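You operate a simulated robot arm through the tools that you are given. There is no shell and no other tool. Be economical: measure what you need, move in short steps, check, and stop when the job is done.

You are at the controls of a simulated two-armed robot. One attempt, no reset.

JOB
Pick up the cream filter element labelled "72" from the top of the valve stack bench with one hand, pass it to the other hand and put it on the lower shelf of the valve stack bench. Set down upright: cream filter element.

It is judged by the outcome, as a careful person would: the job done as asked, and still so three seconds after it is handed in. It fails if anything else is knocked over, pushed out of place, dropped, spilled or broken.

ROBOT AND FRAMES
Two 7-joint arms with four-finger grippers on one trunk, on a base that drives. Base frame: it is fixed to the floor where the robot stands at the start and does not move with it; the origin is under the middle of the robot, x ahead of it, y to its left, z up; the surface under the hand at the start is at about z = 0.8. Readings come in m, rad, newtons and seconds.
The left shoulder is at the start at [0.04, 0.181, 1.13], the right one opposite. With the tool pointing down near the work surface each hand reaches from about 0.32 to 0.84 m from the robot's upright axis, wherever it stands, measured 20 degrees to its own side. Places, roughly: lower shelf of the valve stack bench [0.7, -0.2, 0.2]. Payload 3.67 kg a hand.
The TCP of each hand is the grasp point between the finger pads, 0.028 m short of the fingertips. In the tool frame z runs along the fingers and y along their closing line. The gripper opens to 0.112 m. The gripper's body begins 0.073 m behind the TCP.
Orientation is told as [roll, pitch, yaw] about the base's x, y, z axes, in that order, counted from this pose: with the fingers straight down and closing along the base's y, the tool's x points along the base's -x, its y along +y and its z along -z.

CONTROLS
- The arms move only by the tool step_arm. It takes "left_plan", "right_plan" or both (then of equal length, played together; a hand with none holds still); each is a list of rows, each a list of 3 entries, a list of its own where there are three numbers: the closure in counts, from 0 (fully open) to 255 (shut), then the shift along the tool's x, y, z in units of 30 mm (1.0 is 30 mm), then the turn, a rotation vector about the tool's x, y, z in units of 6 degrees (1.0 is 6 degrees). In form: [[fingers, [tx, ty, tz], [ax, ay, az]], ...]. A call has 1 to 8 rows; each row shifts and turns the commanded pose from where the row before left it, along the tool's axes as they then stand. A call with a number of a shift or a turn outside -1 to 1 is refused whole. Rows are played at 5 a second. More than 0.05 m and 0.15 rad between two rows, or a gripper value outside its range, and nothing of the call is played. A pose out of reach is approached as far as the arm can. The call stops where the force on the tool passes 40 N (or 10 N more than at its start, if that is more) or the arm is blocked; 0.2 s more then pass. Each finger halts on what it meets, pressing with about 41 N; the grip force reading is that of the motor and also rises with nothing between the fingers. The clock runs only during rows and for 0.2 s after the last one: add rows that do not move to give the fingers time. The reply holds the time, the measured pose of the TCP, the force on the tool along the base axes, the opening and the grip force, in the units named above and with some noise, with the torque about the TCP (base axes, N m) and any sound that the robot's microphone picked up, and new pictures: "show" is both (left out), scene, wrist or none (wrist: the cameras of the hands that moved).
- Cameras (640 x 400 px; columns grow to the right, rows downward): "scene" is now at [0.1133, -0.0147, 1.3633]; the picture's right is [-0.24, -0.97, 0.00], its down [-0.56, 0.14, -0.82] and it looks along [0.79, -0.20, -0.58] (base axes); focal length 250 px, centre (320, 200). "left" rides on the left gripper at [0.06, 0.018, -0.104] in its tool frame; the picture's right is [-0.29, 0.96, 0.00], its down [-0.80, -0.24, -0.55] and it looks along [-0.53, -0.16, 0.83] (tool axes); focal length 234 px, centre (320, 200). "right" rides on the right gripper at [0.06, -0.018, -0.104] in its tool frame; the picture's right is [0.29, 0.96, 0.00], its down [-0.80, 0.24, -0.55] and it looks along [-0.53, 0.16, 0.83] (tool axes); focal length 234 px, centre (320, 200). There is no depth. A picture from a camera that has moved, and an enlarged one, comes with that camera's place and axes in the base frame and with its lens. The place of the scene camera against the robot may be out by one fixed shift of up to 0.018 m in any direction.
- slide_trunk(by): slides the trunk up (or, below 0, down) by that many m; the arms and the scene camera ride with it, the base frame stays. It gives what a move gives, with no picture.
- roll_base(legs): drives the robot by 1 to 6 legs, each [ahead, left, turn to the left] in m, m and rad, along the robot's own axes; the way and the turn of a leg run together, so that a leg with both is an arc; at most 1.5 m and 3.142 rad a leg. The arms and the cameras ride along, it lands a little off, and it stops where it bumps. It gives what a move gives, and a new picture of the scene camera.
- turn_head(pan, tilt): turns the head with the scene camera to pan (to the left, within 1.501 rad either way) and tilt (down, from -0.506 to 1.204), counted from straight ahead of the robot. It gives what a move gives, and a new picture of the scene camera.
- enlarge(camera, box): a new picture of the part [left, top, right, bottom] of that camera's present view, enlarged. The clock stands still meanwhile.
- finish_job(): hands the job in; it is judged then, once.

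Go step by step. Nothing tells you exact positions but the pictures and the camera data: compare them with the known pose of the tool, close in by small moves and look again before you grip or let go. The budget is 120 turns and 260 pictures, counting those below and the enlarged ones. Unless the task says otherwise, let go and move clear before handing in, and close with one line.

The tools are called after "Call:" by a JSON object that holds its "fn" and its "kwargs". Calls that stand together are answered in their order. step_arm: Moves the arms, as the interface text tells. Its arguments: {"type":"object","properties":{"left_plan":{"type":"array","items":{"type":"array"}},"right_plan":{"type":"array","items":{"type":"array"}},"show":{"type":"string","enum":["both","scene","wrist","none"]}},"required":[]} The other tools are called the same way: slide_trunk (by) slides the trunk up or down; roll_base (legs) drives the base; turn_head (pan, tilt) turns the head that bears the scene camera; enlarge (camera, box) takes an enlarged picture of a part of a camera's view; finish_job () hands the job in.

At the start:

```text
t: 0.0
left_tool_pos: [0.5487, 0.0807, 1.0286]
left_ee_rot: [-0.003, 0.002, 0.0]
left_contact_force: [0.2, 0.2, 0.2]
left_ft_torque: [0.01, -0.02, 0.0]
left_opening: 0.1123
left_grip_force: 0.1
right_tool_pos: [0.6038, -0.3771, 1.0972]
right_ee_rot: [0.0, 0.0, 0.0]
right_contact_force: [0.7, -0.3, -0.1]
right_ft_torque: [0.0, 0.0, 0.06]
right_opening: 0.112
right_grip_force: 0.1
trunk travel left (down, up): [-0.25, 0.264]
robot x, y, heading: [0.0014, 0.0014, 0.002]
head pan, tilt: [-0.244, 0.614]
```

scene: 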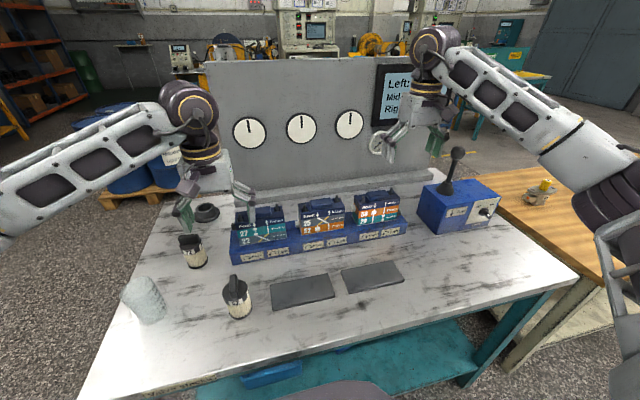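
right: 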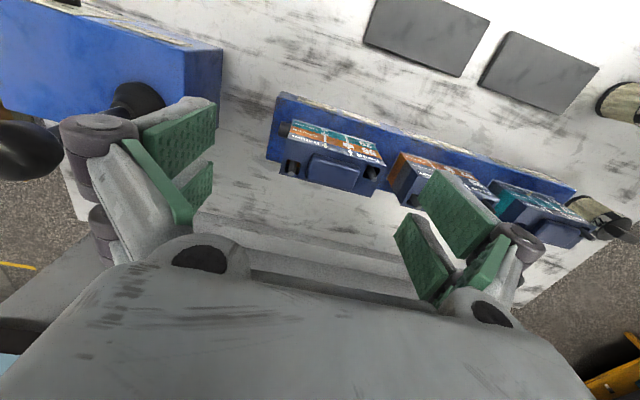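
left: 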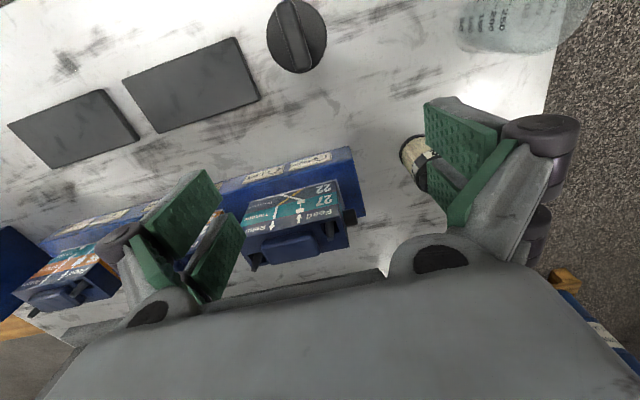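

I see two cream cylinders with dark tops on the left of the bench. I'll enlarge to read the labels.

Call:
{"fn": "enlarge", "kwargs": {"camera": "scene", "box": [110, 180, 290, 330]}}

Call:
{"fn": "enlarge", "kwargs": {"camera": "left", "box": [240, 0, 500, 200]}}

Call:
{"fn": "turn_head", "kwargs": {"pan": -0.1, "tilt": 1.1}}

```text
2.67 times, centred on (200, 255) of scene
camera zoom: at [0.1133, -0.0147, 1.3633], right [-0.24, -0.97, 0.0], down [-0.56, 0.14, -0.82], along [0.79, -0.2, -0.58], focal length 668 px, centre (640, 53)
```

zoom: 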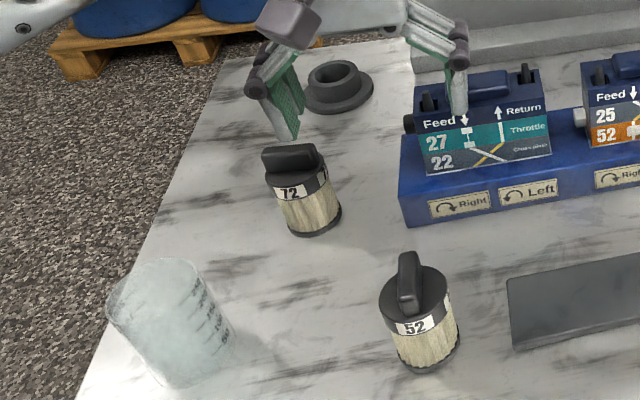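

```text
2.00 times, centred on (370, 100) of left
camera zoom: at [0.4888, 0.0992, 1.1322], right [0.29, 0.96, 0.0], down [0.8, -0.24, 0.55], along [0.53, -0.16, -0.83], focal length 468 px, centre (220, 400)
```

zoom: 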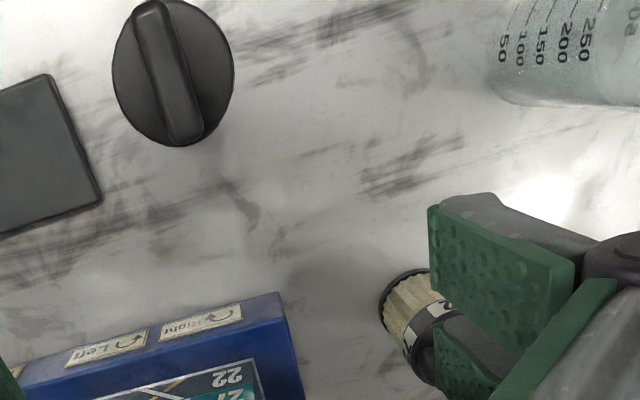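

```text
t: 0.9
left_tool_pos: [0.5507, 0.0802, 1.0299]
left_ee_rot: [0.0, -0.003, 0.0]
left_contact_force: [0.2, 0.8, 0.8]
left_ft_torque: [0.04, -0.02, -0.01]
left_opening: 0.1122
left_grip_force: 0.1
right_tool_pos: [0.6046, -0.3772, 1.0979]
right_ee_rot: [0.0, 0.001, 0.001]
right_contact_force: [-0.4, 0.1, -0.1]
right_ft_torque: [-0.03, 0.03, -0.01]
right_opening: 0.112
right_grip_force: 0.1
trunk travel left (down, up): [-0.25, 0.264]
robot x, y, heading: [0.0004, -0.0013, -0.001]
head pan, tilt: [-0.099, 1.1]
camera scene: at [0.0908, 0.0003, 1.3259], right [-0.1, -0.99, 0.0], down [-0.89, 0.09, -0.45], along [0.45, -0.05, -0.89], focal length 250 px, centre (320, 200)
```

scene: 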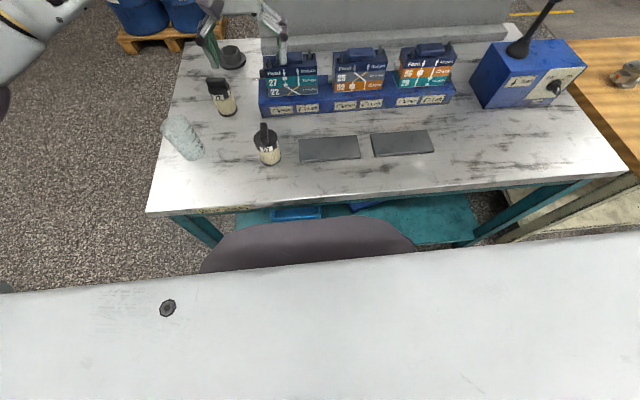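

The "72" element is the further-left one, at about [0.66, 0.21], roughly 0.1 m tall. I'll bring the left hand above it, staying high, and look again.

Call:
{"fn": "step_arm", "kwargs": {"left_plan": [[0, [-0.6, 0.9, 0], [0, 0, 0]], [0, [-0.6, 0.9, 0], [0, 0, 0]], [0, [-0.6, 0.9, 0], [0, 0, 0]], [0, [-0.5, 0.9, 0], [0, 0, 0]], [0, [0, 0.7, 0], [0, 0, 0]], [0, [0, 0, 0], [0, 0, 0]]]}}

```text
t: 2.3
left_tool_pos: [0.6177, 0.2079, 1.0301]
left_ee_rot: [-0.001, -0.001, 0.0]
left_contact_force: [0.3, -0.9, 0.0]
left_ft_torque: [0.01, -0.01, 0.03]
left_opening: 0.112
left_grip_force: 0.0
right_tool_pos: [0.6039, -0.3771, 1.0978]
right_ee_rot: [0.0, 0.002, 0.0]
right_contact_force: [-0.3, -0.1, -1.3]
right_ft_torque: [-0.02, -0.02, 0.0]
right_opening: 0.112
right_grip_force: 0.1
trunk travel left (down, up): [-0.25, 0.264]
robot x, y, heading: [-0.0015, -0.0, -0.003]
head pan, tilt: [-0.099, 1.1]
camera scene: at [0.091, -0.0001, 1.3259], right [-0.1, -0.99, 0.0], down [-0.89, 0.09, -0.45], along [0.45, -0.04, -0.89], focal length 250 px, centre (320, 200)
camera left: at [0.5582, 0.2277, 1.1331], right [0.29, 0.96, 0.0], down [0.8, -0.24, 0.55], along [0.53, -0.16, -0.83], focal length 234 px, centre (320, 200)
```

scene: 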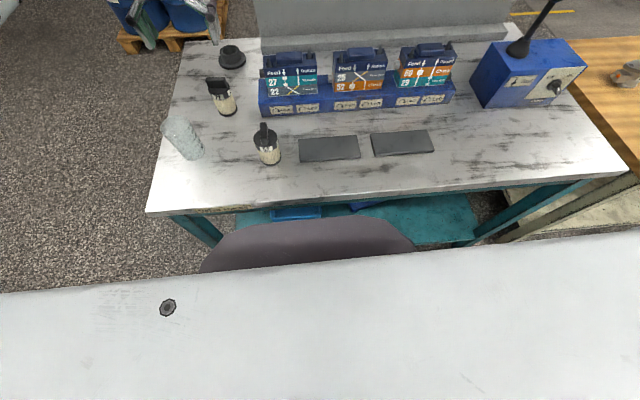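
left: 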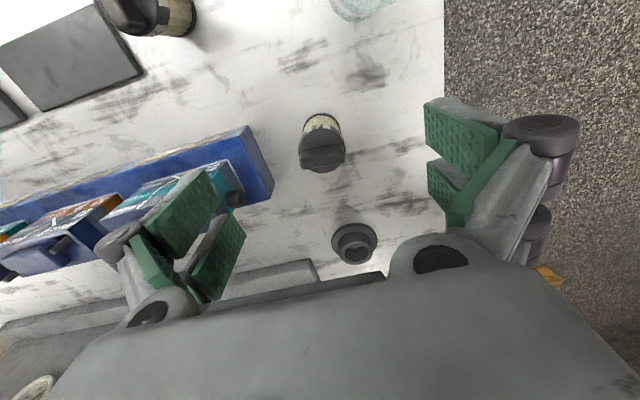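

Call:
{"fn": "enlarge", "kwargs": {"camera": "left", "box": [270, 90, 380, 190]}}

Call:
{"fn": "enlarge", "kwargs": {"camera": "scene", "box": [180, 60, 280, 130]}}

```text
4.00 times, centred on (325, 140) of left
camera zoom: at [0.5582, 0.2277, 1.1331], right [0.29, 0.96, 0.0], down [0.8, -0.24, 0.55], along [0.53, -0.16, -0.83], focal length 937 px, centre (300, 440)
```

zoom: 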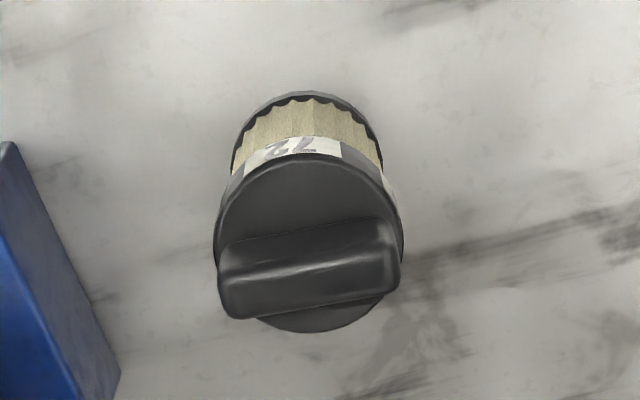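

```text
5.71 times, centred on (230, 95) of scene
camera zoom: at [0.091, -0.0001, 1.3259], right [-0.1, -0.99, 0.0], down [-0.89, 0.09, -0.45], along [0.45, -0.04, -0.89], focal length 1430 px, centre (834, 800)
```

zoom: 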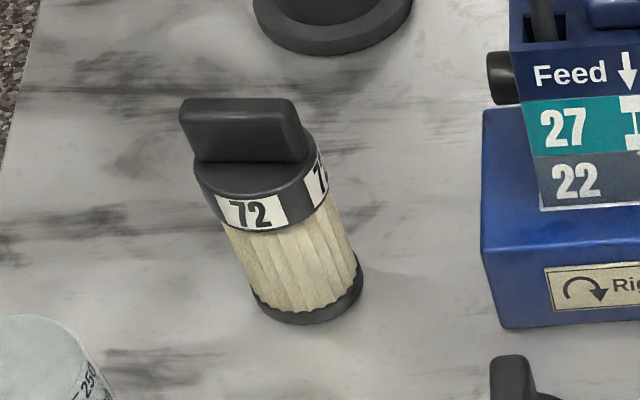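

72 centre is near [0.659, 0.200], cap top about z 0.868 with the ridge along y. I'll go over it and descend part way.

Call:
{"fn": "step_arm", "kwargs": {"left_plan": [[0, [-0.7, -0.14, 0], [0, 0, 0]], [0, [-0.67, -0.13, 0], [0, 0, 0]], [0, [0, 0, 0.9], [0, 0, 0]], [0, [0, 0, 0.9], [0, 0, 0]], [0, [0, 0, 0.5], [0, 0, 0]], [0, [0, 0, 0], [0, 0, 0]]]}}

Call:
{"fn": "enlarge", "kwargs": {"camera": "scene", "box": [160, 20, 320, 140]}}

```text
t: 3.7
left_tool_pos: [0.6603, 0.2004, 0.9591]
left_ee_rot: [0.0, 0.0, 0.0]
left_contact_force: [-0.2, 0.8, 0.5]
left_ft_torque: [-0.04, -0.01, 0.0]
left_opening: 0.1118
left_grip_force: 0.0
right_tool_pos: [0.6052, -0.3768, 1.0971]
right_ee_rot: [0.001, 0.0, 0.001]
right_contact_force: [-0.6, 0.5, 0.0]
right_ft_torque: [-0.01, -0.01, -0.02]
right_opening: 0.1122
right_grip_force: 0.1
trunk travel left (down, up): [-0.25, 0.264]
robot x, y, heading: [-0.0, 0.0003, -0.005]
head pan, tilt: [-0.099, 1.1]
camera scene: at [0.0907, 0.0003, 1.3259], right [-0.1, -1.0, 0.0], down [-0.89, 0.09, -0.45], along [0.45, -0.04, -0.89], focal length 250 px, centre (320, 200)
camera left: at [0.5997, 0.2195, 1.0626], right [0.29, 0.96, 0.0], down [0.8, -0.24, 0.55], along [0.53, -0.16, -0.83], focal length 234 px, centre (320, 200)
```

scene: 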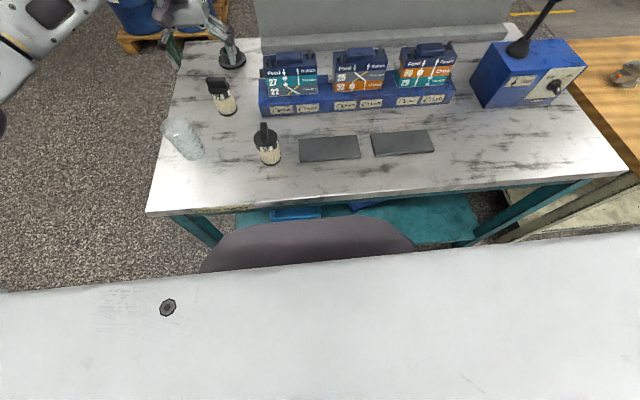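
left: 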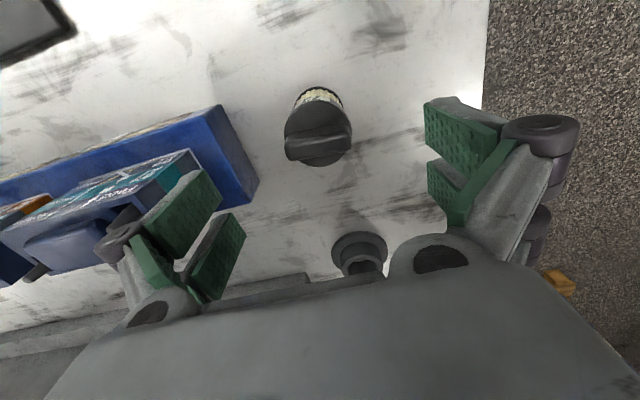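

```text
3.33 times, centred on (240, 80) of scene
camera zoom: at [0.0907, 0.0003, 1.3259], right [-0.1, -1.0, 0.0], down [-0.89, 0.09, -0.45], along [0.45, -0.04, -0.89], focal length 834 px, centre (587, 600)
```

zoom: 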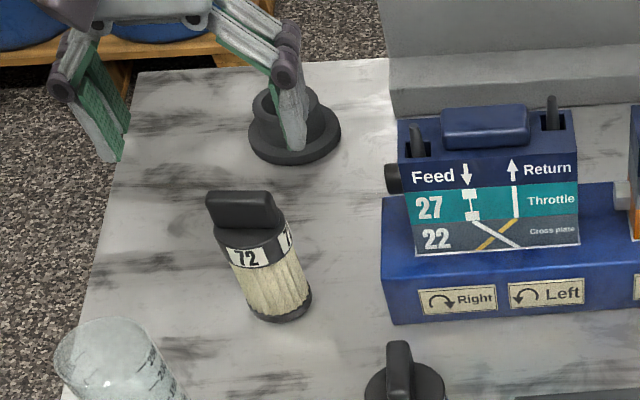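

Alignment checks out. Descending to z≈0.872 and closing gently.

Call:
{"fn": "step_arm", "kwargs": {"left_plan": [[0, [0, 0, 0.8], [0, 0, 0]], [0, [0, 0, 0.8], [0, 0, 0]], [0, [0, 0, 0.7], [0, 0, 0]], [0, [0, 0, 0.6], [0, 0, 0]], [0, [0, 0, 0], [0, 0, 0]]]}}

Call:
{"fn": "enlarge", "kwargs": {"camera": "scene", "box": [160, 20, 320, 140]}}

```text
t: 4.9
left_tool_pos: [0.6598, 0.2017, 0.8718]
left_ee_rot: [0.002, 0.0, 0.0]
left_contact_force: [-0.6, -0.9, 0.1]
left_ft_torque: [0.0, 0.02, 0.01]
left_opening: 0.1122
left_grip_force: 0.0
right_tool_pos: [0.6048, -0.3764, 1.0978]
right_ee_rot: [0.001, 0.0, -0.001]
right_contact_force: [-0.4, -0.5, 0.3]
right_ft_torque: [0.01, -0.01, 0.0]
right_opening: 0.1122
right_grip_force: 0.0
trunk travel left (down, up): [-0.25, 0.264]
robot x, y, heading: [-0.0006, -0.001, -0.003]
head pan, tilt: [-0.099, 1.1]
camera scene: at [0.0905, 0.0002, 1.3259], right [-0.1, -1.0, 0.0], down [-0.89, 0.09, -0.45], along [0.45, -0.04, -0.89], focal length 250 px, centre (320, 200)
camera left: at [0.5993, 0.2198, 0.975], right [0.29, 0.96, 0.0], down [0.8, -0.24, 0.55], along [0.53, -0.16, -0.83], focal length 234 px, centre (320, 200)
```

scene: 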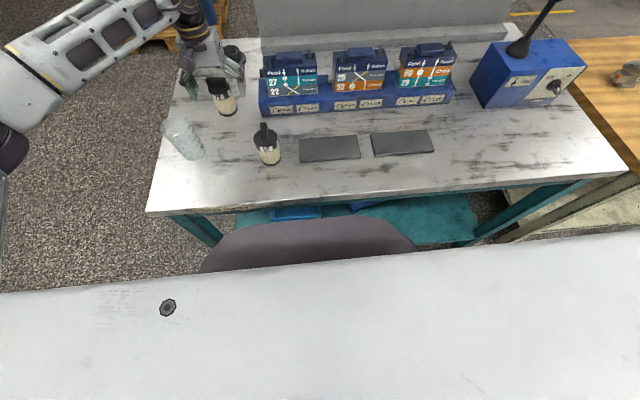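
left: 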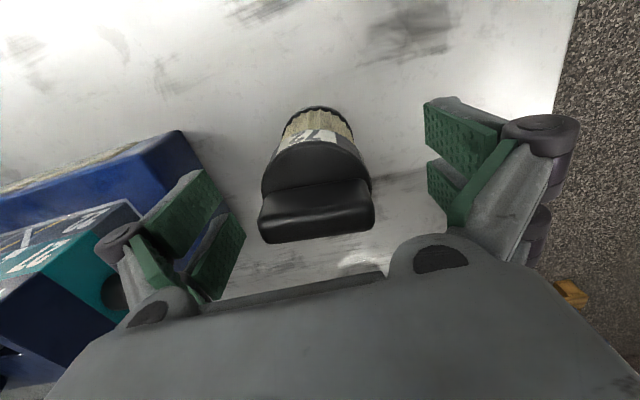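

```text
3.33 times, centred on (240, 80) of scene
camera zoom: at [0.0905, 0.0002, 1.3259], right [-0.1, -1.0, 0.0], down [-0.89, 0.09, -0.45], along [0.45, -0.04, -0.89], focal length 834 px, centre (587, 600)
```

zoom: 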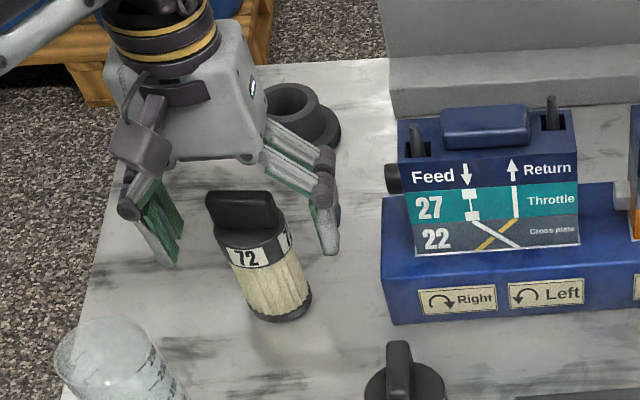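

Triangulated ridge top is at [0.661, 0.199, 0.888], well centred. Closing.

Call:
{"fn": "step_arm", "kwargs": {"left_plan": [[0, [0, -0.08, 0], [0, 0, 0]], [60, [0, 0, 0], [0, 0, 0]], [110, [0, 0, 0], [0, 0, 0]], [200, [0, 0, 0], [0, 0, 0]], [255, [0, 0, 0], [0, 0, 0]], [255, [0, 0, 0], [0, 0, 0]]]}}

```text
t: 6.3
left_tool_pos: [0.6599, 0.1979, 0.8726]
left_ee_rot: [0.001, 0.001, 0.001]
left_contact_force: [0.0, 1.1, -0.8]
left_ft_torque: [-0.01, 0.01, 0.0]
left_opening: 0.0522
left_grip_force: 40.9
right_tool_pos: [0.6035, -0.3765, 1.0974]
right_ee_rot: [0.002, 0.0, -0.001]
right_contact_force: [0.2, 0.9, -0.6]
right_ft_torque: [0.02, -0.03, 0.0]
right_opening: 0.112
right_grip_force: 0.1
trunk travel left (down, up): [-0.25, 0.264]
robot x, y, heading: [-0.0007, -0.0041, 0.0]
head pan, tilt: [-0.099, 1.1]
camera scene: at [0.0907, 0.0004, 1.3259], right [-0.1, -1.0, 0.0], down [-0.89, 0.09, -0.45], along [0.45, -0.05, -0.89], focal length 250 px, centre (320, 200)
camera left: at [0.5989, 0.2176, 0.9751], right [0.29, 0.96, 0.0], down [0.8, -0.24, 0.55], along [0.53, -0.16, -0.83], focal length 234 px, centre (320, 200)
```

scene: 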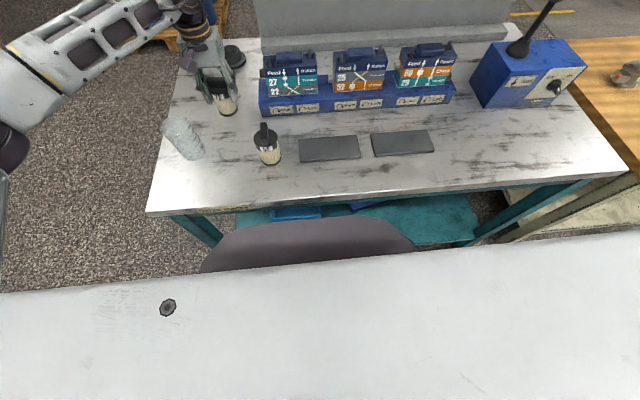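
left: 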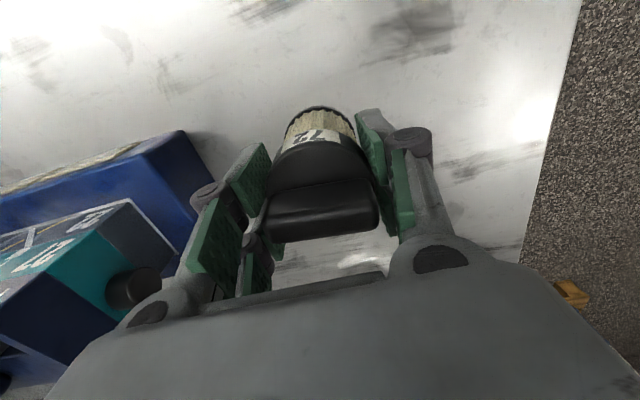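

Gripped at 52 mm opening. Lifting straight up, then checking it holds.

Call:
{"fn": "step_arm", "kwargs": {"left_plan": [[255, [0, 0, -0.6], [0, 0, 0]], [255, [0, 0, -0.9], [0, 0, 0]], [255, [0, 0, -0.9], [0, 0, 0]], [255, [0, 0, -0.9], [0, 0, 0]], [255, [0, 0, -0.9], [0, 0, 0]], [255, [0, 0, -0.9], [0, 0, 0]], [255, [0, 0, 0], [0, 0, 0]]]}}

```text
t: 7.9
left_tool_pos: [0.6586, 0.1995, 1.0257]
left_ee_rot: [0.0, 0.001, 0.0]
left_contact_force: [-0.6, -0.2, -1.1]
left_ft_torque: [-0.01, 0.0, 0.01]
left_opening: 0.0526
left_grip_force: 41.2
right_tool_pos: [0.6054, -0.3753, 1.0981]
right_ee_rot: [0.0, -0.001, 0.0]
right_contact_force: [-0.1, -1.3, 0.5]
right_ft_torque: [0.05, 0.03, 0.02]
right_opening: 0.1121
right_grip_force: 0.0
trunk travel left (down, up): [-0.25, 0.264]
robot x, y, heading: [-0.002, -0.0009, 0.001]
head pan, tilt: [-0.099, 1.1]
camera scene: at [0.0912, 0.0006, 1.3258], right [-0.1, -1.0, 0.0], down [-0.89, 0.09, -0.45], along [0.45, -0.05, -0.89], focal length 250 px, centre (320, 200)
camera left: at [0.5983, 0.2185, 1.129], right [0.29, 0.96, 0.0], down [0.8, -0.24, 0.55], along [0.53, -0.16, -0.83], focal length 234 px, centre (320, 200)
```

scene: 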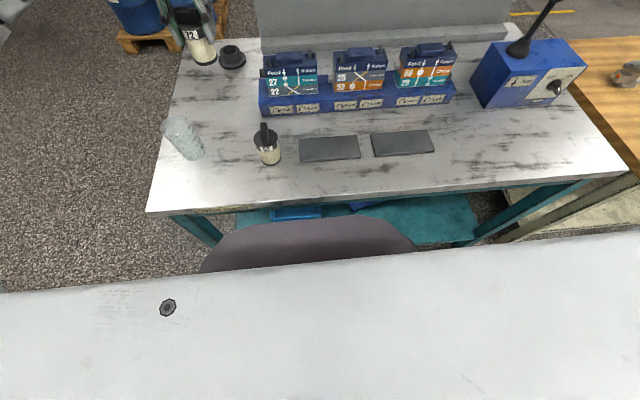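
left: 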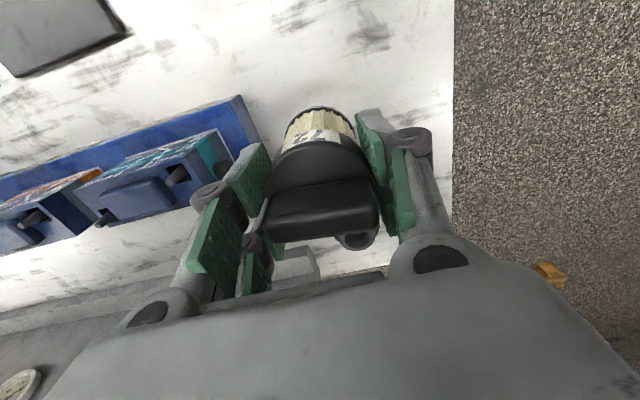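

Held firmly. Backing away from the bench to clear space for the handover and see the shelf.

Call:
{"fn": "roll_base", "kwargs": {"legs": [[-0.65, 0, 0]]}}

Call:
{"fn": "turn_head", "kwargs": {"pan": 0.0, "tilt": 0.75}}

```text
t: 11.7
left_tool_pos: [0.0055, 0.1967, 1.026]
left_ee_rot: [0.0, 0.0, -0.005]
left_contact_force: [0.6, -0.4, -1.8]
left_ft_torque: [0.01, -0.01, 0.0]
left_opening: 0.0525
left_grip_force: 40.9
right_tool_pos: [-0.0527, -0.3789, 1.0982]
right_ee_rot: [0.001, 0.002, -0.005]
right_contact_force: [-1.1, 0.1, -0.4]
right_ft_torque: [0.0, -0.01, -0.02]
right_opening: 0.1119
right_grip_force: 0.0
trunk travel left (down, up): [-0.25, 0.264]
robot x, y, heading: [-0.6561, 0.0011, -0.008]
head pan, tilt: [-0.099, 1.1]
camera scene: at [-0.5644, 0.0016, 1.3259], right [-0.1, -0.99, 0.0], down [-0.89, 0.09, -0.45], along [0.45, -0.05, -0.89], focal length 250 px, centre (320, 200)
```

scene: 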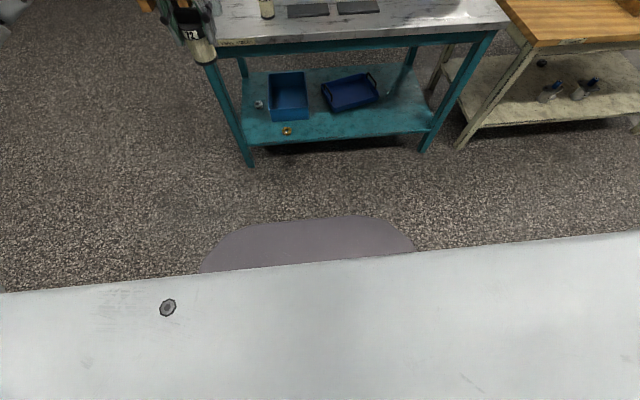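

```text
t: 12.5
left_tool_pos: [0.0052, 0.1971, 1.0256]
left_ee_rot: [0.0, 0.0, -0.005]
left_contact_force: [-0.1, 0.0, -0.9]
left_ft_torque: [0.0, 0.0, 0.01]
left_opening: 0.0522
left_grip_force: 41.3
right_tool_pos: [-0.0523, -0.377, 1.0989]
right_ee_rot: [-0.001, -0.001, -0.006]
right_contact_force: [-0.3, -0.7, 0.0]
right_ft_torque: [0.04, 0.03, 0.0]
right_opening: 0.1121
right_grip_force: 0.1
trunk travel left (down, up): [-0.25, 0.264]
robot x, y, heading: [-0.6537, 0.0028, -0.005]
head pan, tilt: [0.0, 0.75]
camera scene: at [-0.5438, 0.0077, 1.3515], right [-0.01, -1.0, 0.0], down [-0.68, 0.0, -0.73], along [0.73, 0.0, -0.68], focal length 250 px, centre (320, 200)
```

scene: 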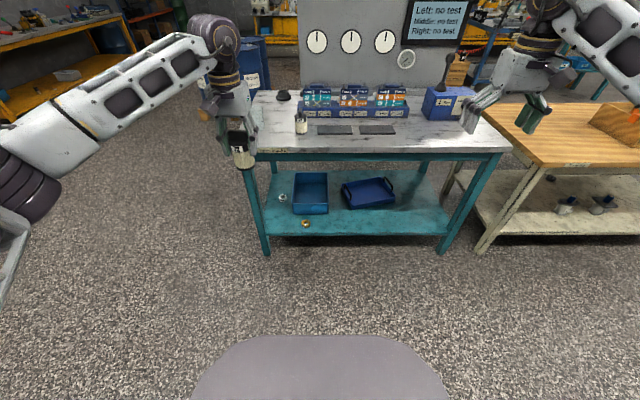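

Call:
{"fn": "enlarge", "kwargs": {"camera": "scene", "box": [230, 140, 510, 260]}}

```text
2.29 times, centred on (370, 200) of scene
camera zoom: at [-0.5438, 0.0077, 1.3515], right [-0.01, -1.0, 0.0], down [-0.68, 0.0, -0.73], along [0.73, 0.0, -0.68], focal length 572 px, centre (206, 200)
```

zoom: 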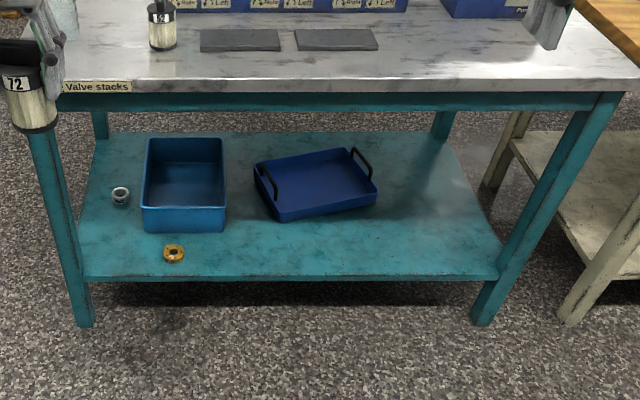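

The shelf (front edge x≈0.41) has free space around [0.51, −0.45], right-front of the dark tray. For the pass I'll bring the element in front of the robot with the left hand yawed −45°, and turn the right hand to come in from the right, tilted about 22° below level, under the left fingers.

Call:
{"fn": "step_arm", "kwargs": {"left_plan": [[255, [0, -0.9, 0], [0, 0, 0]], [255, [0, -0.9, 0], [0, 0, 0]], [255, [0, -0.9, 0], [0, 0, 0]], [255, [0, -0.9, 0], [0, 0, 0]], [255, [0, -0.9, 0], [0, 0, 0]], [255, [0, -0.9, 0], [0, 0, 0]], [255, [0, 0, 0], [0, 0, 0.9]], [255, [0, 0, 0], [0, 0, 0.9]]], "right_plan": [[0, [0, 0, 0], [0, 0, 0.94]], [0, [0, 0, 0], [0, 0, 0.94]], [0, [0, 0, 0], [0, 0, 0.94]], [0, [0, 0, 0], [0, 0, 0.94]], [0, [0, 0, 0], [0, 0, 0.94]], [0, [0, 0, 0], [0, 0, 0.94]], [0, [0, 0, 0], [0, 0, 0.94]], [0, [0, 0, 0], [0, 0, 0.94]]], "show": "none"}}

Call:
{"fn": "step_arm", "kwargs": {"left_plan": [[255, [0, 0, 0], [0, 0, 0.95]], [255, [0, 0, 0], [0, 0, 0.95]], [255, [0, 0, 0], [0, 0, 0.95]], [255, [0, 0, 0], [0, 0, 0.95]], [255, [0, 0, 0], [0, 0, 0.95]], [255, [0, 0, 0], [0, 0, 0.95]], [255, [0, 0, 0], [0, 0, 0]], [255, [0, 0, 0], [0, 0, 0]]], "right_plan": [[0, [0, 0, 0], [0, 1, 0]], [0, [0, 0, 0], [0, 1, 0]], [0, [0, 0, 0], [0, 1, 0]], [0, [0, 0, 0], [0, 1, 0]], [0, [0, 0, 0], [0, 1, 0]], [0, [0, 0, 0], [0, 1, 0]], [0, [0, 0, 0], [0, 1, 0]], [0, [0, 0, 0], [0, 1, 0]]], "show": "scene"}}

```text
t: 14.3
left_tool_pos: [0.0036, 0.0347, 1.0264]
left_ee_rot: [0.0, 0.001, -0.193]
left_contact_force: [0.4, -0.1, -1.0]
left_ft_torque: [0.01, -0.01, 0.0]
left_opening: 0.0525
left_grip_force: 40.5
right_tool_pos: [-0.0537, -0.3788, 1.0965]
right_ee_rot: [0.002, 0.001, -0.795]
right_contact_force: [-0.1, 0.8, -0.1]
right_ft_torque: [0.03, 0.01, -0.04]
right_opening: 0.112
right_grip_force: 0.1
trunk travel left (down, up): [-0.25, 0.264]
robot x, y, heading: [-0.6516, 0.0033, -0.008]
head pan, tilt: [0.0, 0.75]
```

```text
t: 16.1
left_tool_pos: [0.0034, 0.0358, 1.0262]
left_ee_rot: [0.0, 0.001, -0.74]
left_contact_force: [-0.3, -0.2, -1.4]
left_ft_torque: [0.01, -0.01, 0.01]
left_opening: 0.0524
left_grip_force: 41.0
right_tool_pos: [-0.0521, -0.3793, 1.098]
right_ee_rot: [0.001, 0.682, -0.794]
right_contact_force: [-0.1, 0.4, 0.3]
right_ft_torque: [0.02, -0.01, 0.02]
right_opening: 0.112
right_grip_force: 0.1
right hand out of reach, approached as far as the arm can: row 7, 8
trunk travel left (down, up): [-0.25, 0.264]
robot x, y, heading: [-0.6514, 0.0005, -0.005]
head pan, tilt: [0.0, 0.75]
camera scene: at [-0.5439, 0.0067, 1.3516], right [-0.01, -1.0, 0.0], down [-0.68, 0.0, -0.73], along [0.73, 0.0, -0.68], focal length 250 px, centre (320, 200)
```

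scene: 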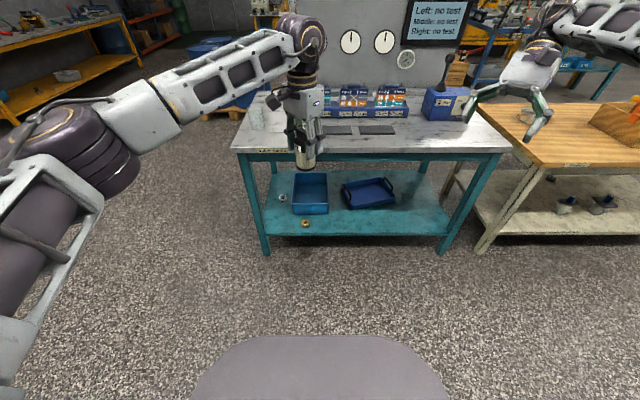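

I tilted the wrong way: at this yaw it points back to the left. I'll undo the tilt, yaw the right hand to +45° and then tilt the other way.

Call:
{"fn": "step_arm", "kwargs": {"right_plan": [[0, [0, 0, 0], [0, -1, 0]], [0, [0, 0, 0], [0, -1, 0]], [0, [0, 0, 0], [0, -1, 0]], [0, [0, 0, 0], [0, -1, 0]], [0, [0, 0, 0], [0, -1, 0]], [0, [0, 0, 0], [0, -1, 0]], [0, [0, 0, 0], [0, -0.5, 0]], [0, [0, 0, 0], [0, 0, -1]]], "show": "none"}}

Call:
{"fn": "step_arm", "kwargs": {"right_plan": [[0, [0, 0, 0], [0, 0, -1]], [0, [0, 0, 0], [0, 0, -1]], [0, [0, 0, 0], [0, 0, -1]], [0, [0, 0, 0], [0, 0, -1]], [0, [0, 0, 0], [0, 0, -1]], [0, [0, 0, 0], [0, 0, -1]], [0, [0, 0, 0], [0, 0, -1]], [0, [0, 0, 0], [0, 0, -1]]], "show": "none"}}

Call:
{"fn": "step_arm", "kwargs": {"right_plan": [[0, [0, 0, 0], [0, 0, -1]], [0, [0, 0, 0], [0, 0, -1]], [0, [0, 0, 0], [0, 0, -1]], [0, [0, 0, 0], [0, 0, -1]], [0, [0, 0, 0], [0, 0, -1]], [0, [0, 0, 0], [0, 0, -1]], [0, [0, 0, 0], [0, 0, 0]], [0, [0, 0, 0], [0, 0, 0]]], "show": "scene"}}

```text
t: 17.9
left_tool_pos: [0.0034, 0.0357, 1.0241]
left_ee_rot: [0.001, 0.001, -0.74]
left_contact_force: [0.7, 0.2, -2.3]
left_ft_torque: [-0.02, 0.03, -0.02]
left_opening: 0.0523
left_grip_force: 41.5
right_tool_pos: [-0.0512, -0.379, 1.0981]
right_ee_rot: [-0.001, -0.001, -0.689]
right_contact_force: [1.2, -0.2, 0.2]
right_ft_torque: [0.02, 0.01, 0.01]
right_opening: 0.1121
right_grip_force: 0.0
trunk travel left (down, up): [-0.25, 0.264]
robot x, y, heading: [-0.6557, 0.0018, -0.005]
head pan, tilt: [0.0, 0.75]
```

```text
t: 19.7
left_tool_pos: [0.0046, 0.0352, 1.0259]
left_ee_rot: [0.001, -0.001, -0.741]
left_contact_force: [-1.1, 0.1, -1.3]
left_ft_torque: [0.02, 0.01, -0.01]
left_opening: 0.0521
left_grip_force: 41.2
right_tool_pos: [-0.0522, -0.3787, 1.0989]
right_ee_rot: [0.0, -0.001, 0.15]
right_contact_force: [-0.2, 0.5, 0.4]
right_ft_torque: [0.0, 0.03, -0.01]
right_opening: 0.1121
right_grip_force: 0.1
trunk travel left (down, up): [-0.25, 0.264]
robot x, y, heading: [-0.6543, 0.0013, -0.004]
head pan, tilt: [0.0, 0.75]
```

```text
t: 21.5
left_tool_pos: [0.0045, 0.0373, 1.0263]
left_ee_rot: [-0.001, -0.001, -0.74]
left_contact_force: [-0.1, 0.5, -1.9]
left_ft_torque: [-0.01, 0.05, -0.05]
left_opening: 0.0521
left_grip_force: 40.7
right_tool_pos: [-0.1504, -0.272, 1.0947]
right_ee_rot: [-0.002, 0.0, 0.768]
right_contact_force: [1.7, 0.4, -0.1]
right_ft_torque: [-0.04, 0.02, 0.0]
right_opening: 0.112
right_grip_force: 0.1
right hand out of reach, approached as far as the arm can: row 3, 4, 5, 6
trunk travel left (down, up): [-0.25, 0.264]
robot x, y, heading: [-0.6558, 0.0035, -0.004]
head pan, tilt: [0.0, 0.75]
camera scene: at [-0.5442, 0.008, 1.3516], right [0.0, -1.0, 0.0], down [-0.68, 0.0, -0.73], along [0.73, 0.0, -0.68], focal length 250 px, centre (320, 200)
```

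scene: 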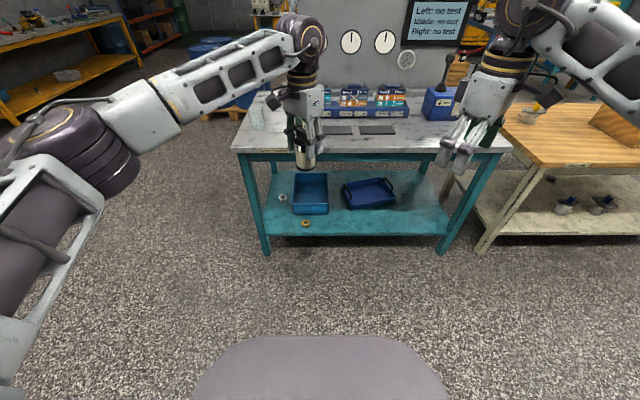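

The right hand now has +44° yaw, though it drifted back toward the robot. Now tilting it to point forward-left; I'll watch what the arm can reach.

Call:
{"fn": "step_arm", "kwargs": {"right_plan": [[0, [0, 0, 0], [0, -1, 0]], [0, [0, 0, 0], [0, -1, 0]], [0, [0, 0, 0], [0, -1, 0]], [0, [0, 0, 0], [0, -1, 0]], [0, [0, 0, 0], [0, -1, 0]], [0, [0, 0, 0], [0, 0, 0]]], "show": "scene"}}

```text
t: 22.9
left_tool_pos: [0.0049, 0.0364, 1.0253]
left_ee_rot: [-0.001, 0.001, -0.741]
left_contact_force: [0.1, 0.6, -0.8]
left_ft_torque: [0.01, -0.01, -0.01]
left_opening: 0.0522
left_grip_force: 40.7
right_tool_pos: [-0.1525, -0.2683, 1.0969]
right_ee_rot: [0.0, -0.26, 0.76]
right_contact_force: [0.1, 0.3, -0.3]
right_ft_torque: [0.03, -0.01, 0.0]
right_opening: 0.1122
right_grip_force: 0.1
right hand out of reach, approached as far as the arm can: row 2, 3, 4, 5
trunk travel left (down, up): [-0.25, 0.264]
robot x, y, heading: [-0.6545, 0.0061, -0.002]
head pan, tilt: [0.0, 0.75]
camera scene: at [-0.5436, 0.008, 1.3516], right [0.0, -1.0, 0.0], down [-0.68, 0.0, -0.73], along [0.73, 0.0, -0.68], focal length 250 px, centre (320, 200)
```

scene: 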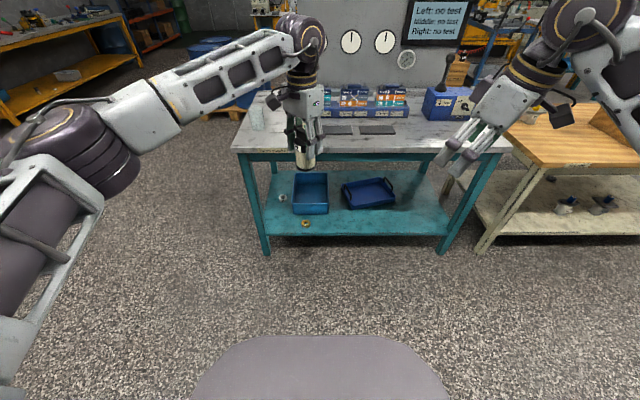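

That yaw leaves the right wrist at its limit. I'll return to yaw 0 and test tilting forward (pointing +x), which should suit the arm and the shelf better.

Call:
{"fn": "step_arm", "kwargs": {"right_plan": [[0, [0, 0, 0], [0, 0.9, 0]], [0, [0, 0, 0], [0, 0.9, 0]], [0, [0, 0, 0], [0, 0.7, 0]], [0, [0, 0, 0], [0, 0, 1]], [0, [0, 0, 0], [0, 0, 1]], [0, [0, 0, 0], [0, 0, 1]], [0, [0, 0, 0], [0, 0, 1]], [0, [0, 0, 0], [0, 0, 1]]], "show": "none"}}

Call:
{"fn": "step_arm", "kwargs": {"right_plan": [[0, [0, 0, 0], [0, 0, 1]], [0, [0, 0, 0], [0, 0, 1]], [0, [0, 0, 0], [0, -1, 0]], [0, [0, 0, 0], [0, -1, 0]], [0, [0, 0, 0], [0, -1, 0]], [0, [0, 0, 0], [0, -1, 0]], [0, [0, 0, 0], [0, -1, 0]], [0, [0, 0, 0], [0, -1, 0]]], "show": "scene"}}

```text
t: 24.7
left_tool_pos: [0.0041, 0.0369, 1.0261]
left_ee_rot: [-0.001, 0.0, -0.74]
left_contact_force: [0.0, 0.1, -1.9]
left_ft_torque: [-0.01, 0.0, -0.01]
left_opening: 0.0521
left_grip_force: 40.7
right_tool_pos: [-0.1535, -0.2691, 1.0946]
right_ee_rot: [-0.001, 0.004, 0.236]
right_contact_force: [-0.2, 0.0, 0.3]
right_ft_torque: [0.02, -0.01, 0.02]
right_opening: 0.1119
right_grip_force: 0.0
trunk travel left (down, up): [-0.25, 0.264]
robot x, y, heading: [-0.6561, 0.0027, -0.008]
head pan, tilt: [0.0, 0.75]
```

```text
t: 26.5
left_tool_pos: [0.0035, 0.0369, 1.026]
left_ee_rot: [0.001, 0.0, -0.742]
left_contact_force: [0.2, -0.2, -1.8]
left_ft_torque: [0.03, -0.01, -0.04]
left_opening: 0.0519
left_grip_force: 41.3
right_tool_pos: [-0.1537, -0.2695, 1.0952]
right_ee_rot: [-0.003, -0.629, 0.029]
right_contact_force: [-0.6, -0.8, 0.0]
right_ft_torque: [0.0, 0.03, -0.01]
right_opening: 0.1119
right_grip_force: 0.0
trunk travel left (down, up): [-0.25, 0.264]
robot x, y, heading: [-0.6565, 0.0003, -0.005]
head pan, tilt: [0.0, 0.75]
camera scene: at [-0.5448, 0.0074, 1.3517], right [0.0, -1.0, 0.0], down [-0.68, 0.0, -0.73], along [0.73, 0.0, -0.68], focal length 250 px, centre (320, 200)
```

scene: 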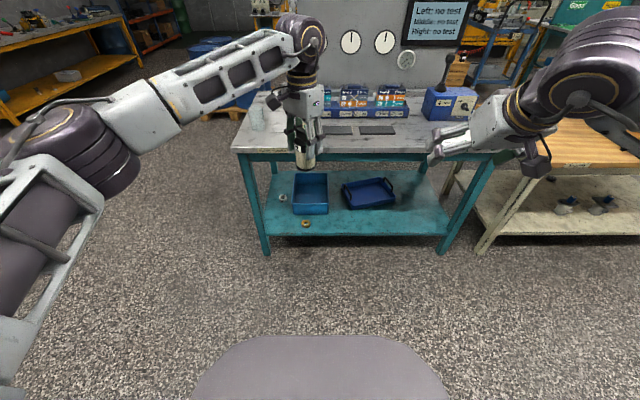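

Pointing +x tilts well. I'll tilt the right hand to about 38° below level, and yaw the left on to −90° so its fingers fit between the right fingers.

Call:
{"fn": "step_arm", "kwargs": {"left_plan": [[255, [0, 0, 0], [0, 0, 0.99]], [255, [0, 0, 0], [0, 0, 0.99]], [255, [0, 0, 0], [0, 0, 0.99]], [255, [0, 0, 0], [0, 0, 0.99]], [255, [0, 0, 0], [0, 0, 0.99]], [255, [0, 0, 0], [0, 0, 0.99]], [255, [0, 0, 0], [0, 0, 0.99]], [255, [0, 0, 0], [0, 0, 0.99]]], "right_plan": [[0, [0, 0, 0], [0, -0.89, 0]], [0, [0, 0, 0], [0, -0.89, 0]], [0, [0, 0, 0], [0, -0.89, 0]], [0, [0, 0, 0], [0, 0, 0]], [0, [0, 0, 0], [0, 0, 0]], [0, [0, 0, 0], [0, 0, 0]], [0, [0, 0, 0], [0, 0, 0]], [0, [0, 0, 0], [0, 0, 0]]], "show": "scene"}}

```text
t: 28.3
left_tool_pos: [0.0033, 0.0375, 1.0255]
left_ee_rot: [0.0, 0.001, -0.74]
left_contact_force: [0.5, 0.5, -0.6]
left_ft_torque: [0.01, -0.02, -0.02]
left_opening: 0.0523
left_grip_force: 41.2
left hand out of reach, approached as far as the arm can: row 1, 2, 3, 4, 5, 6, 7, 8
right_tool_pos: [-0.1532, -0.2692, 1.0961]
right_ee_rot: [-0.003, -0.906, 0.03]
right_contact_force: [-0.7, -0.7, -0.1]
right_ft_torque: [0.01, 0.0, 0.03]
right_opening: 0.112
right_grip_force: 0.0
trunk travel left (down, up): [-0.25, 0.264]
robot x, y, heading: [-0.6555, 0.0029, -0.002]
head pan, tilt: [0.0, 0.75]
camera scene: at [-0.5442, 0.0076, 1.3516], right [0.0, -1.0, 0.0], down [-0.68, 0.0, -0.73], along [0.73, 0.0, -0.68], focal length 250 px, centre (320, 200)
```

scene: 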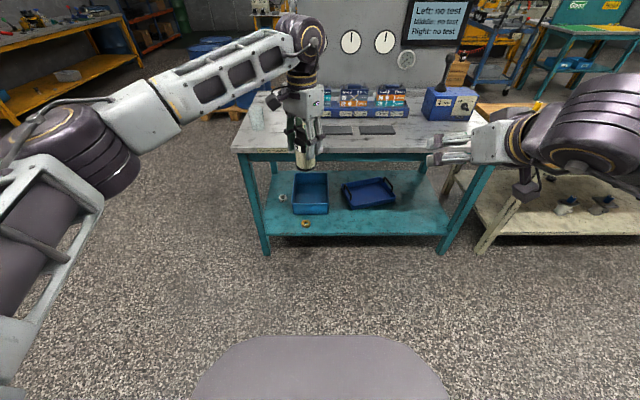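

The left wrist is at its yaw limit there. The other way (+90°) gives the same closing line, so I'll rotate it that way.

Call:
{"fn": "step_arm", "kwargs": {"left_plan": [[255, [0, 0, 0], [0, 0, -1]], [255, [0, 0, 0], [0, 0, -1]], [255, [0, 0, 0], [0, 0, -1]], [255, [0, 0, 0], [0, 0, -1]], [255, [0, 0, 0], [0, 0, -1]], [255, [0, 0, 0], [0, 0, -1]], [255, [0, 0, 0], [0, 0, -1]], [255, [0, 0, 0], [0, 0, -1]]], "show": "none"}}

Call:
{"fn": "step_arm", "kwargs": {"left_plan": [[255, [0, 0, 0], [0, 0, -1]], [255, [0, 0, 0], [0, 0, -1]], [255, [0, 0, 0], [0, 0, -1]], [255, [0, 0, 0], [0, 0, -1]], [255, [0, 0, 0], [0, 0, -1]], [255, [0, 0, 0], [0, 0, -1]], [255, [0, 0, 0], [0, 0, -1]], [255, [0, 0, 0], [0, 0, -1]]], "show": "none"}}

Call:
{"fn": "step_arm", "kwargs": {"left_plan": [[255, [0, 0, 0], [0, 0, -1]], [255, [0, 0, 0], [0, 0, -1]], [255, [0, 0, 0], [0, 0, -1]], [255, [0, 0, 0], [0, 0, -1]], [255, [0, 0, 0], [0, 0, -1]], [255, [0, 0, 0], [0, 0, -1]], [255, [0, 0, 0], [0, 0, 0]], [255, [0, 0, 0], [0, 0, 0]]], "show": "scene"}}

```text
t: 30.1
left_tool_pos: [0.0037, 0.0358, 1.0256]
left_ee_rot: [0.0, 0.001, 0.099]
left_contact_force: [-0.4, 0.0, -1.4]
left_ft_torque: [-0.01, 0.0, -0.02]
left_opening: 0.0521
left_grip_force: 41.1
right_tool_pos: [-0.1534, -0.2697, 1.0955]
right_ee_rot: [-0.002, -0.905, 0.028]
right_contact_force: [-0.2, -0.3, -0.1]
right_ft_torque: [-0.01, 0.0, 0.01]
right_opening: 0.1121
right_grip_force: 0.0
trunk travel left (down, up): [-0.25, 0.264]
robot x, y, heading: [-0.6531, 0.002, -0.008]
head pan, tilt: [0.0, 0.75]
```

```text
t: 31.9
left_tool_pos: [0.0034, 0.0362, 1.0265]
left_ee_rot: [-0.001, 0.0, 0.935]
left_contact_force: [-0.6, 0.6, -1.7]
left_ft_torque: [0.02, 0.0, 0.03]
left_opening: 0.0523
left_grip_force: 41.5
right_tool_pos: [-0.153, -0.2679, 1.0955]
right_ee_rot: [-0.002, -0.904, 0.029]
right_contact_force: [0.3, -0.5, 0.9]
right_ft_torque: [-0.04, 0.04, 0.04]
right_opening: 0.1118
right_grip_force: 0.2
trunk travel left (down, up): [-0.25, 0.264]
robot x, y, heading: [-0.6535, 0.0009, -0.004]
head pan, tilt: [0.0, 0.75]
```

```text
t: 33.7
left_tool_pos: [0.0047, 0.0357, 1.0258]
left_ee_rot: [-0.001, 0.001, 1.564]
left_contact_force: [0.0, 1.0, -1.1]
left_ft_torque: [0.03, -0.03, -0.02]
left_opening: 0.052
left_grip_force: 40.5
right_tool_pos: [-0.1534, -0.2688, 1.0953]
right_ee_rot: [-0.001, -0.906, 0.03]
right_contact_force: [-0.6, -0.7, 0.6]
right_ft_torque: [0.04, 0.0, 0.03]
right_opening: 0.1119
right_grip_force: 0.0
trunk travel left (down, up): [-0.25, 0.264]
robot x, y, heading: [-0.6553, -0.0005, -0.004]
head pan, tilt: [0.0, 0.75]
camera scene: at [-0.5441, 0.0077, 1.3516], right [0.0, -1.0, 0.0], down [-0.68, 0.0, -0.73], along [0.73, 0.0, -0.68], focal length 250 px, centre (320, 200)
```

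scene: 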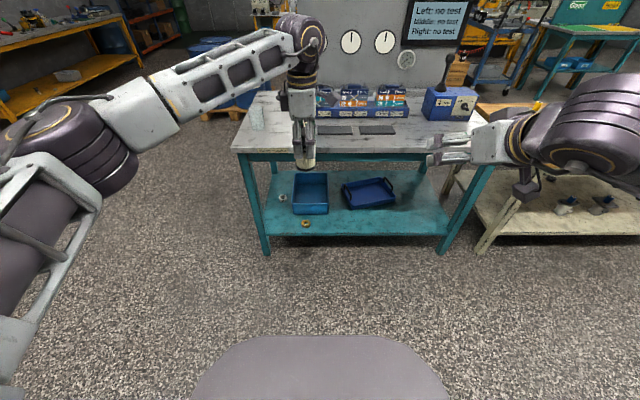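

Left yaw +90° reached. Now bringing both hands together to a pre-grasp: element at about [0.03, −0.11], right hand 10 cm behind it.

Call:
{"fn": "step_arm", "kwargs": {"left_plan": [[255, [0.82, -0.13, 0], [0, 0, 0]], [255, [0.82, -0.13, 0], [0, 0, 0]], [255, [0.82, -0.13, 0], [0, 0, 0]], [255, [0.82, -0.13, 0], [0, 0, 0]], [255, [0.82, -0.13, 0], [0, 0, 0]], [255, [0.82, -0.13, 0], [0, 0, 0]], [255, [0, 0, 0], [0, 0, 0]]], "right_plan": [[0, [0, 0, 0], [0, 0, 0]], [0, [-0.1, 0.87, 0.61], [0, 0, 0]], [0, [-0.1, 0.87, 0.61], [0, 0, 0]], [0, [-0.1, 0.87, 0.61], [0, 0, 0]], [0, [-0.1, 0.87, 0.61], [0, 0, 0]], [0, [-0.1, 0.87, 0.61], [0, 0, 0]], [0, [-0.1, 0.87, 0.61], [0, 0, 0]]], "show": "both"}}

Call:
{"fn": "enlarge", "kwargs": {"camera": "scene", "box": [240, 60, 480, 210]}}

```text
t: 35.3
left_tool_pos: [0.0262, -0.1088, 1.0259]
left_ee_rot: [0.002, 0.002, 1.565]
left_contact_force: [1.2, 0.9, -2.1]
left_ft_torque: [-0.07, 0.01, -0.02]
left_opening: 0.0519
left_grip_force: 41.0
right_tool_pos: [-0.0594, -0.1053, 1.0415]
right_ee_rot: [-0.006, -0.904, 0.03]
right_contact_force: [-0.1, 0.3, -0.6]
right_ft_torque: [-0.04, 0.0, 0.02]
right_opening: 0.112
right_grip_force: 0.0
trunk travel left (down, up): [-0.25, 0.264]
robot x, y, heading: [-0.6542, 0.0032, -0.007]
head pan, tilt: [0.0, 0.75]
camera scene: at [-0.5429, 0.01, 1.3515], right [0.0, -1.0, 0.0], down [-0.68, 0.0, -0.73], along [0.73, 0.0, -0.68], focal length 250 px, centre (320, 200)
camera right: at [-0.1773, -0.1259, 1.0591], right [-0.2, 0.95, -0.23], down [0.05, 0.24, 0.97], along [0.98, 0.19, -0.1], focal length 234 px, centre (320, 200)
camera left: at [0.0079, -0.1677, 1.1293], right [-0.96, 0.29, 0.0], down [0.25, 0.8, 0.55], along [0.16, 0.53, -0.83], focal length 234 px, centre (320, 200)
```

scene: 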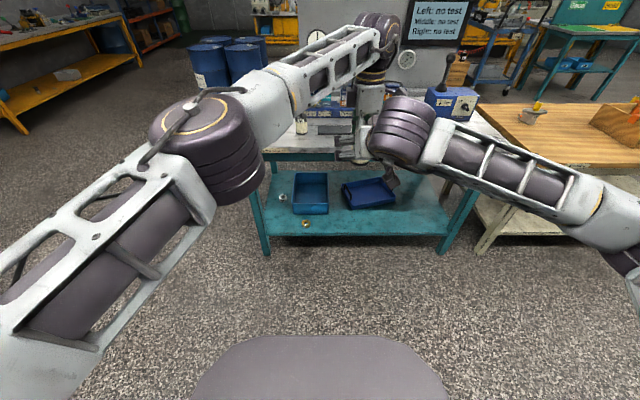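
right: 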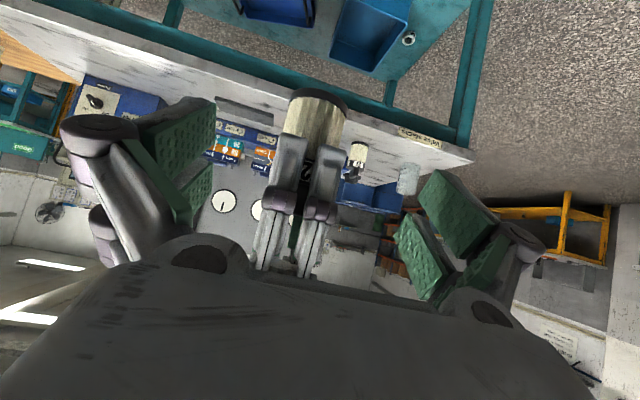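
left: 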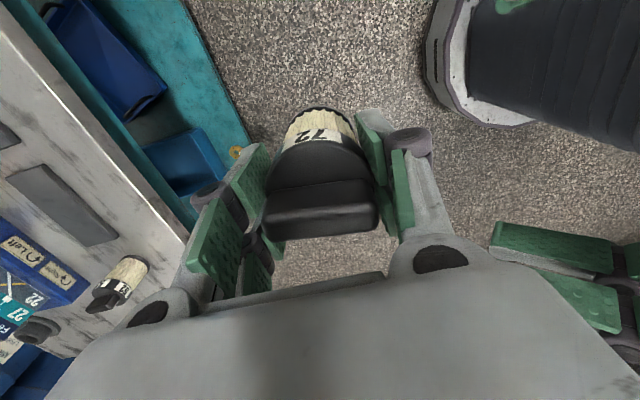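

```text
2.67 times, centred on (360, 135) of scene
camera zoom: at [-0.5429, 0.01, 1.3515], right [0.0, -1.0, 0.0], down [-0.68, 0.0, -0.73], along [0.73, 0.0, -0.68], focal length 668 px, centre (213, 373)
```

zoom: 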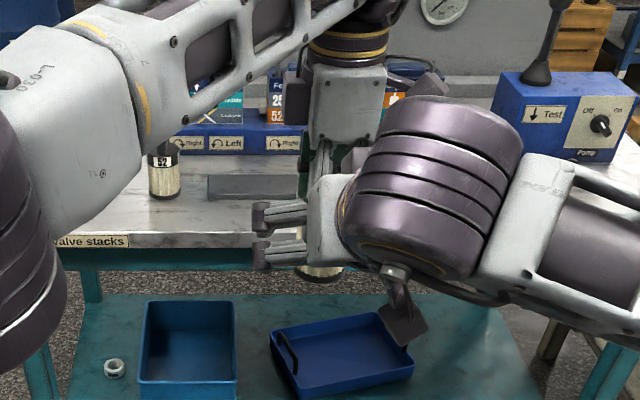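

Pre-grasp looks right: the element is centred between the right fingers, below the left fingers. Moving in two-thirds of the way and looking.

Call:
{"fn": "step_arm", "kwargs": {"right_plan": [[0, [0, -0.1, 0.7], [0, 0, 0]], [0, [0, -0.1, 0.7], [0, 0, 0]], [0, [0, 0, 0.7], [0, 0, 0]], [0, [0, 0, 0], [0, 0, 0]]], "show": "wrist"}}

Call:
{"fn": "enlarge", "kwargs": {"camera": "left", "box": [160, 60, 640, 360]}}

```text
t: 36.3
left_tool_pos: [0.0269, -0.1109, 1.0268]
left_ee_rot: [0.0, -0.001, 1.563]
left_contact_force: [-0.8, -0.3, -1.7]
left_ft_torque: [-0.02, -0.01, -0.02]
left_opening: 0.0523
left_grip_force: 40.9
right_tool_pos: [-0.0101, -0.1123, 1.0033]
right_ee_rot: [-0.003, -0.906, 0.029]
right_contact_force: [0.2, 0.4, -1.2]
right_ft_torque: [0.01, 0.02, -0.01]
right_opening: 0.1121
right_grip_force: 0.1
trunk travel left (down, up): [-0.25, 0.264]
robot x, y, heading: [-0.655, 0.0009, -0.004]
head pan, tilt: [0.0, 0.75]
camera right: at [-0.1282, -0.1327, 1.0206], right [-0.2, 0.95, -0.23], down [0.05, 0.24, 0.97], along [0.98, 0.19, -0.1], focal length 234 px, centre (320, 200)
```

right: 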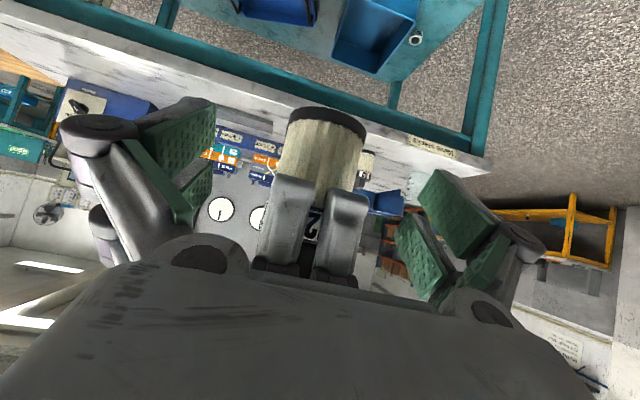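

```text
1.33 times, centred on (400, 210) of left
camera zoom: at [0.0064, -0.1699, 1.1296], right [-0.96, 0.3, 0.0], down [0.25, 0.8, 0.55], along [0.16, 0.53, -0.83], focal length 312 px, centre (213, 187)
```

zoom: 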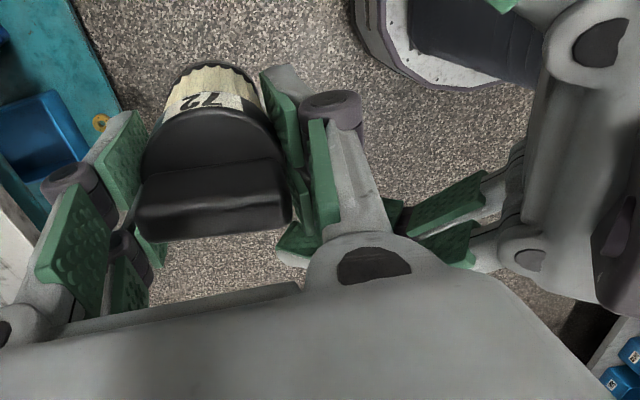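

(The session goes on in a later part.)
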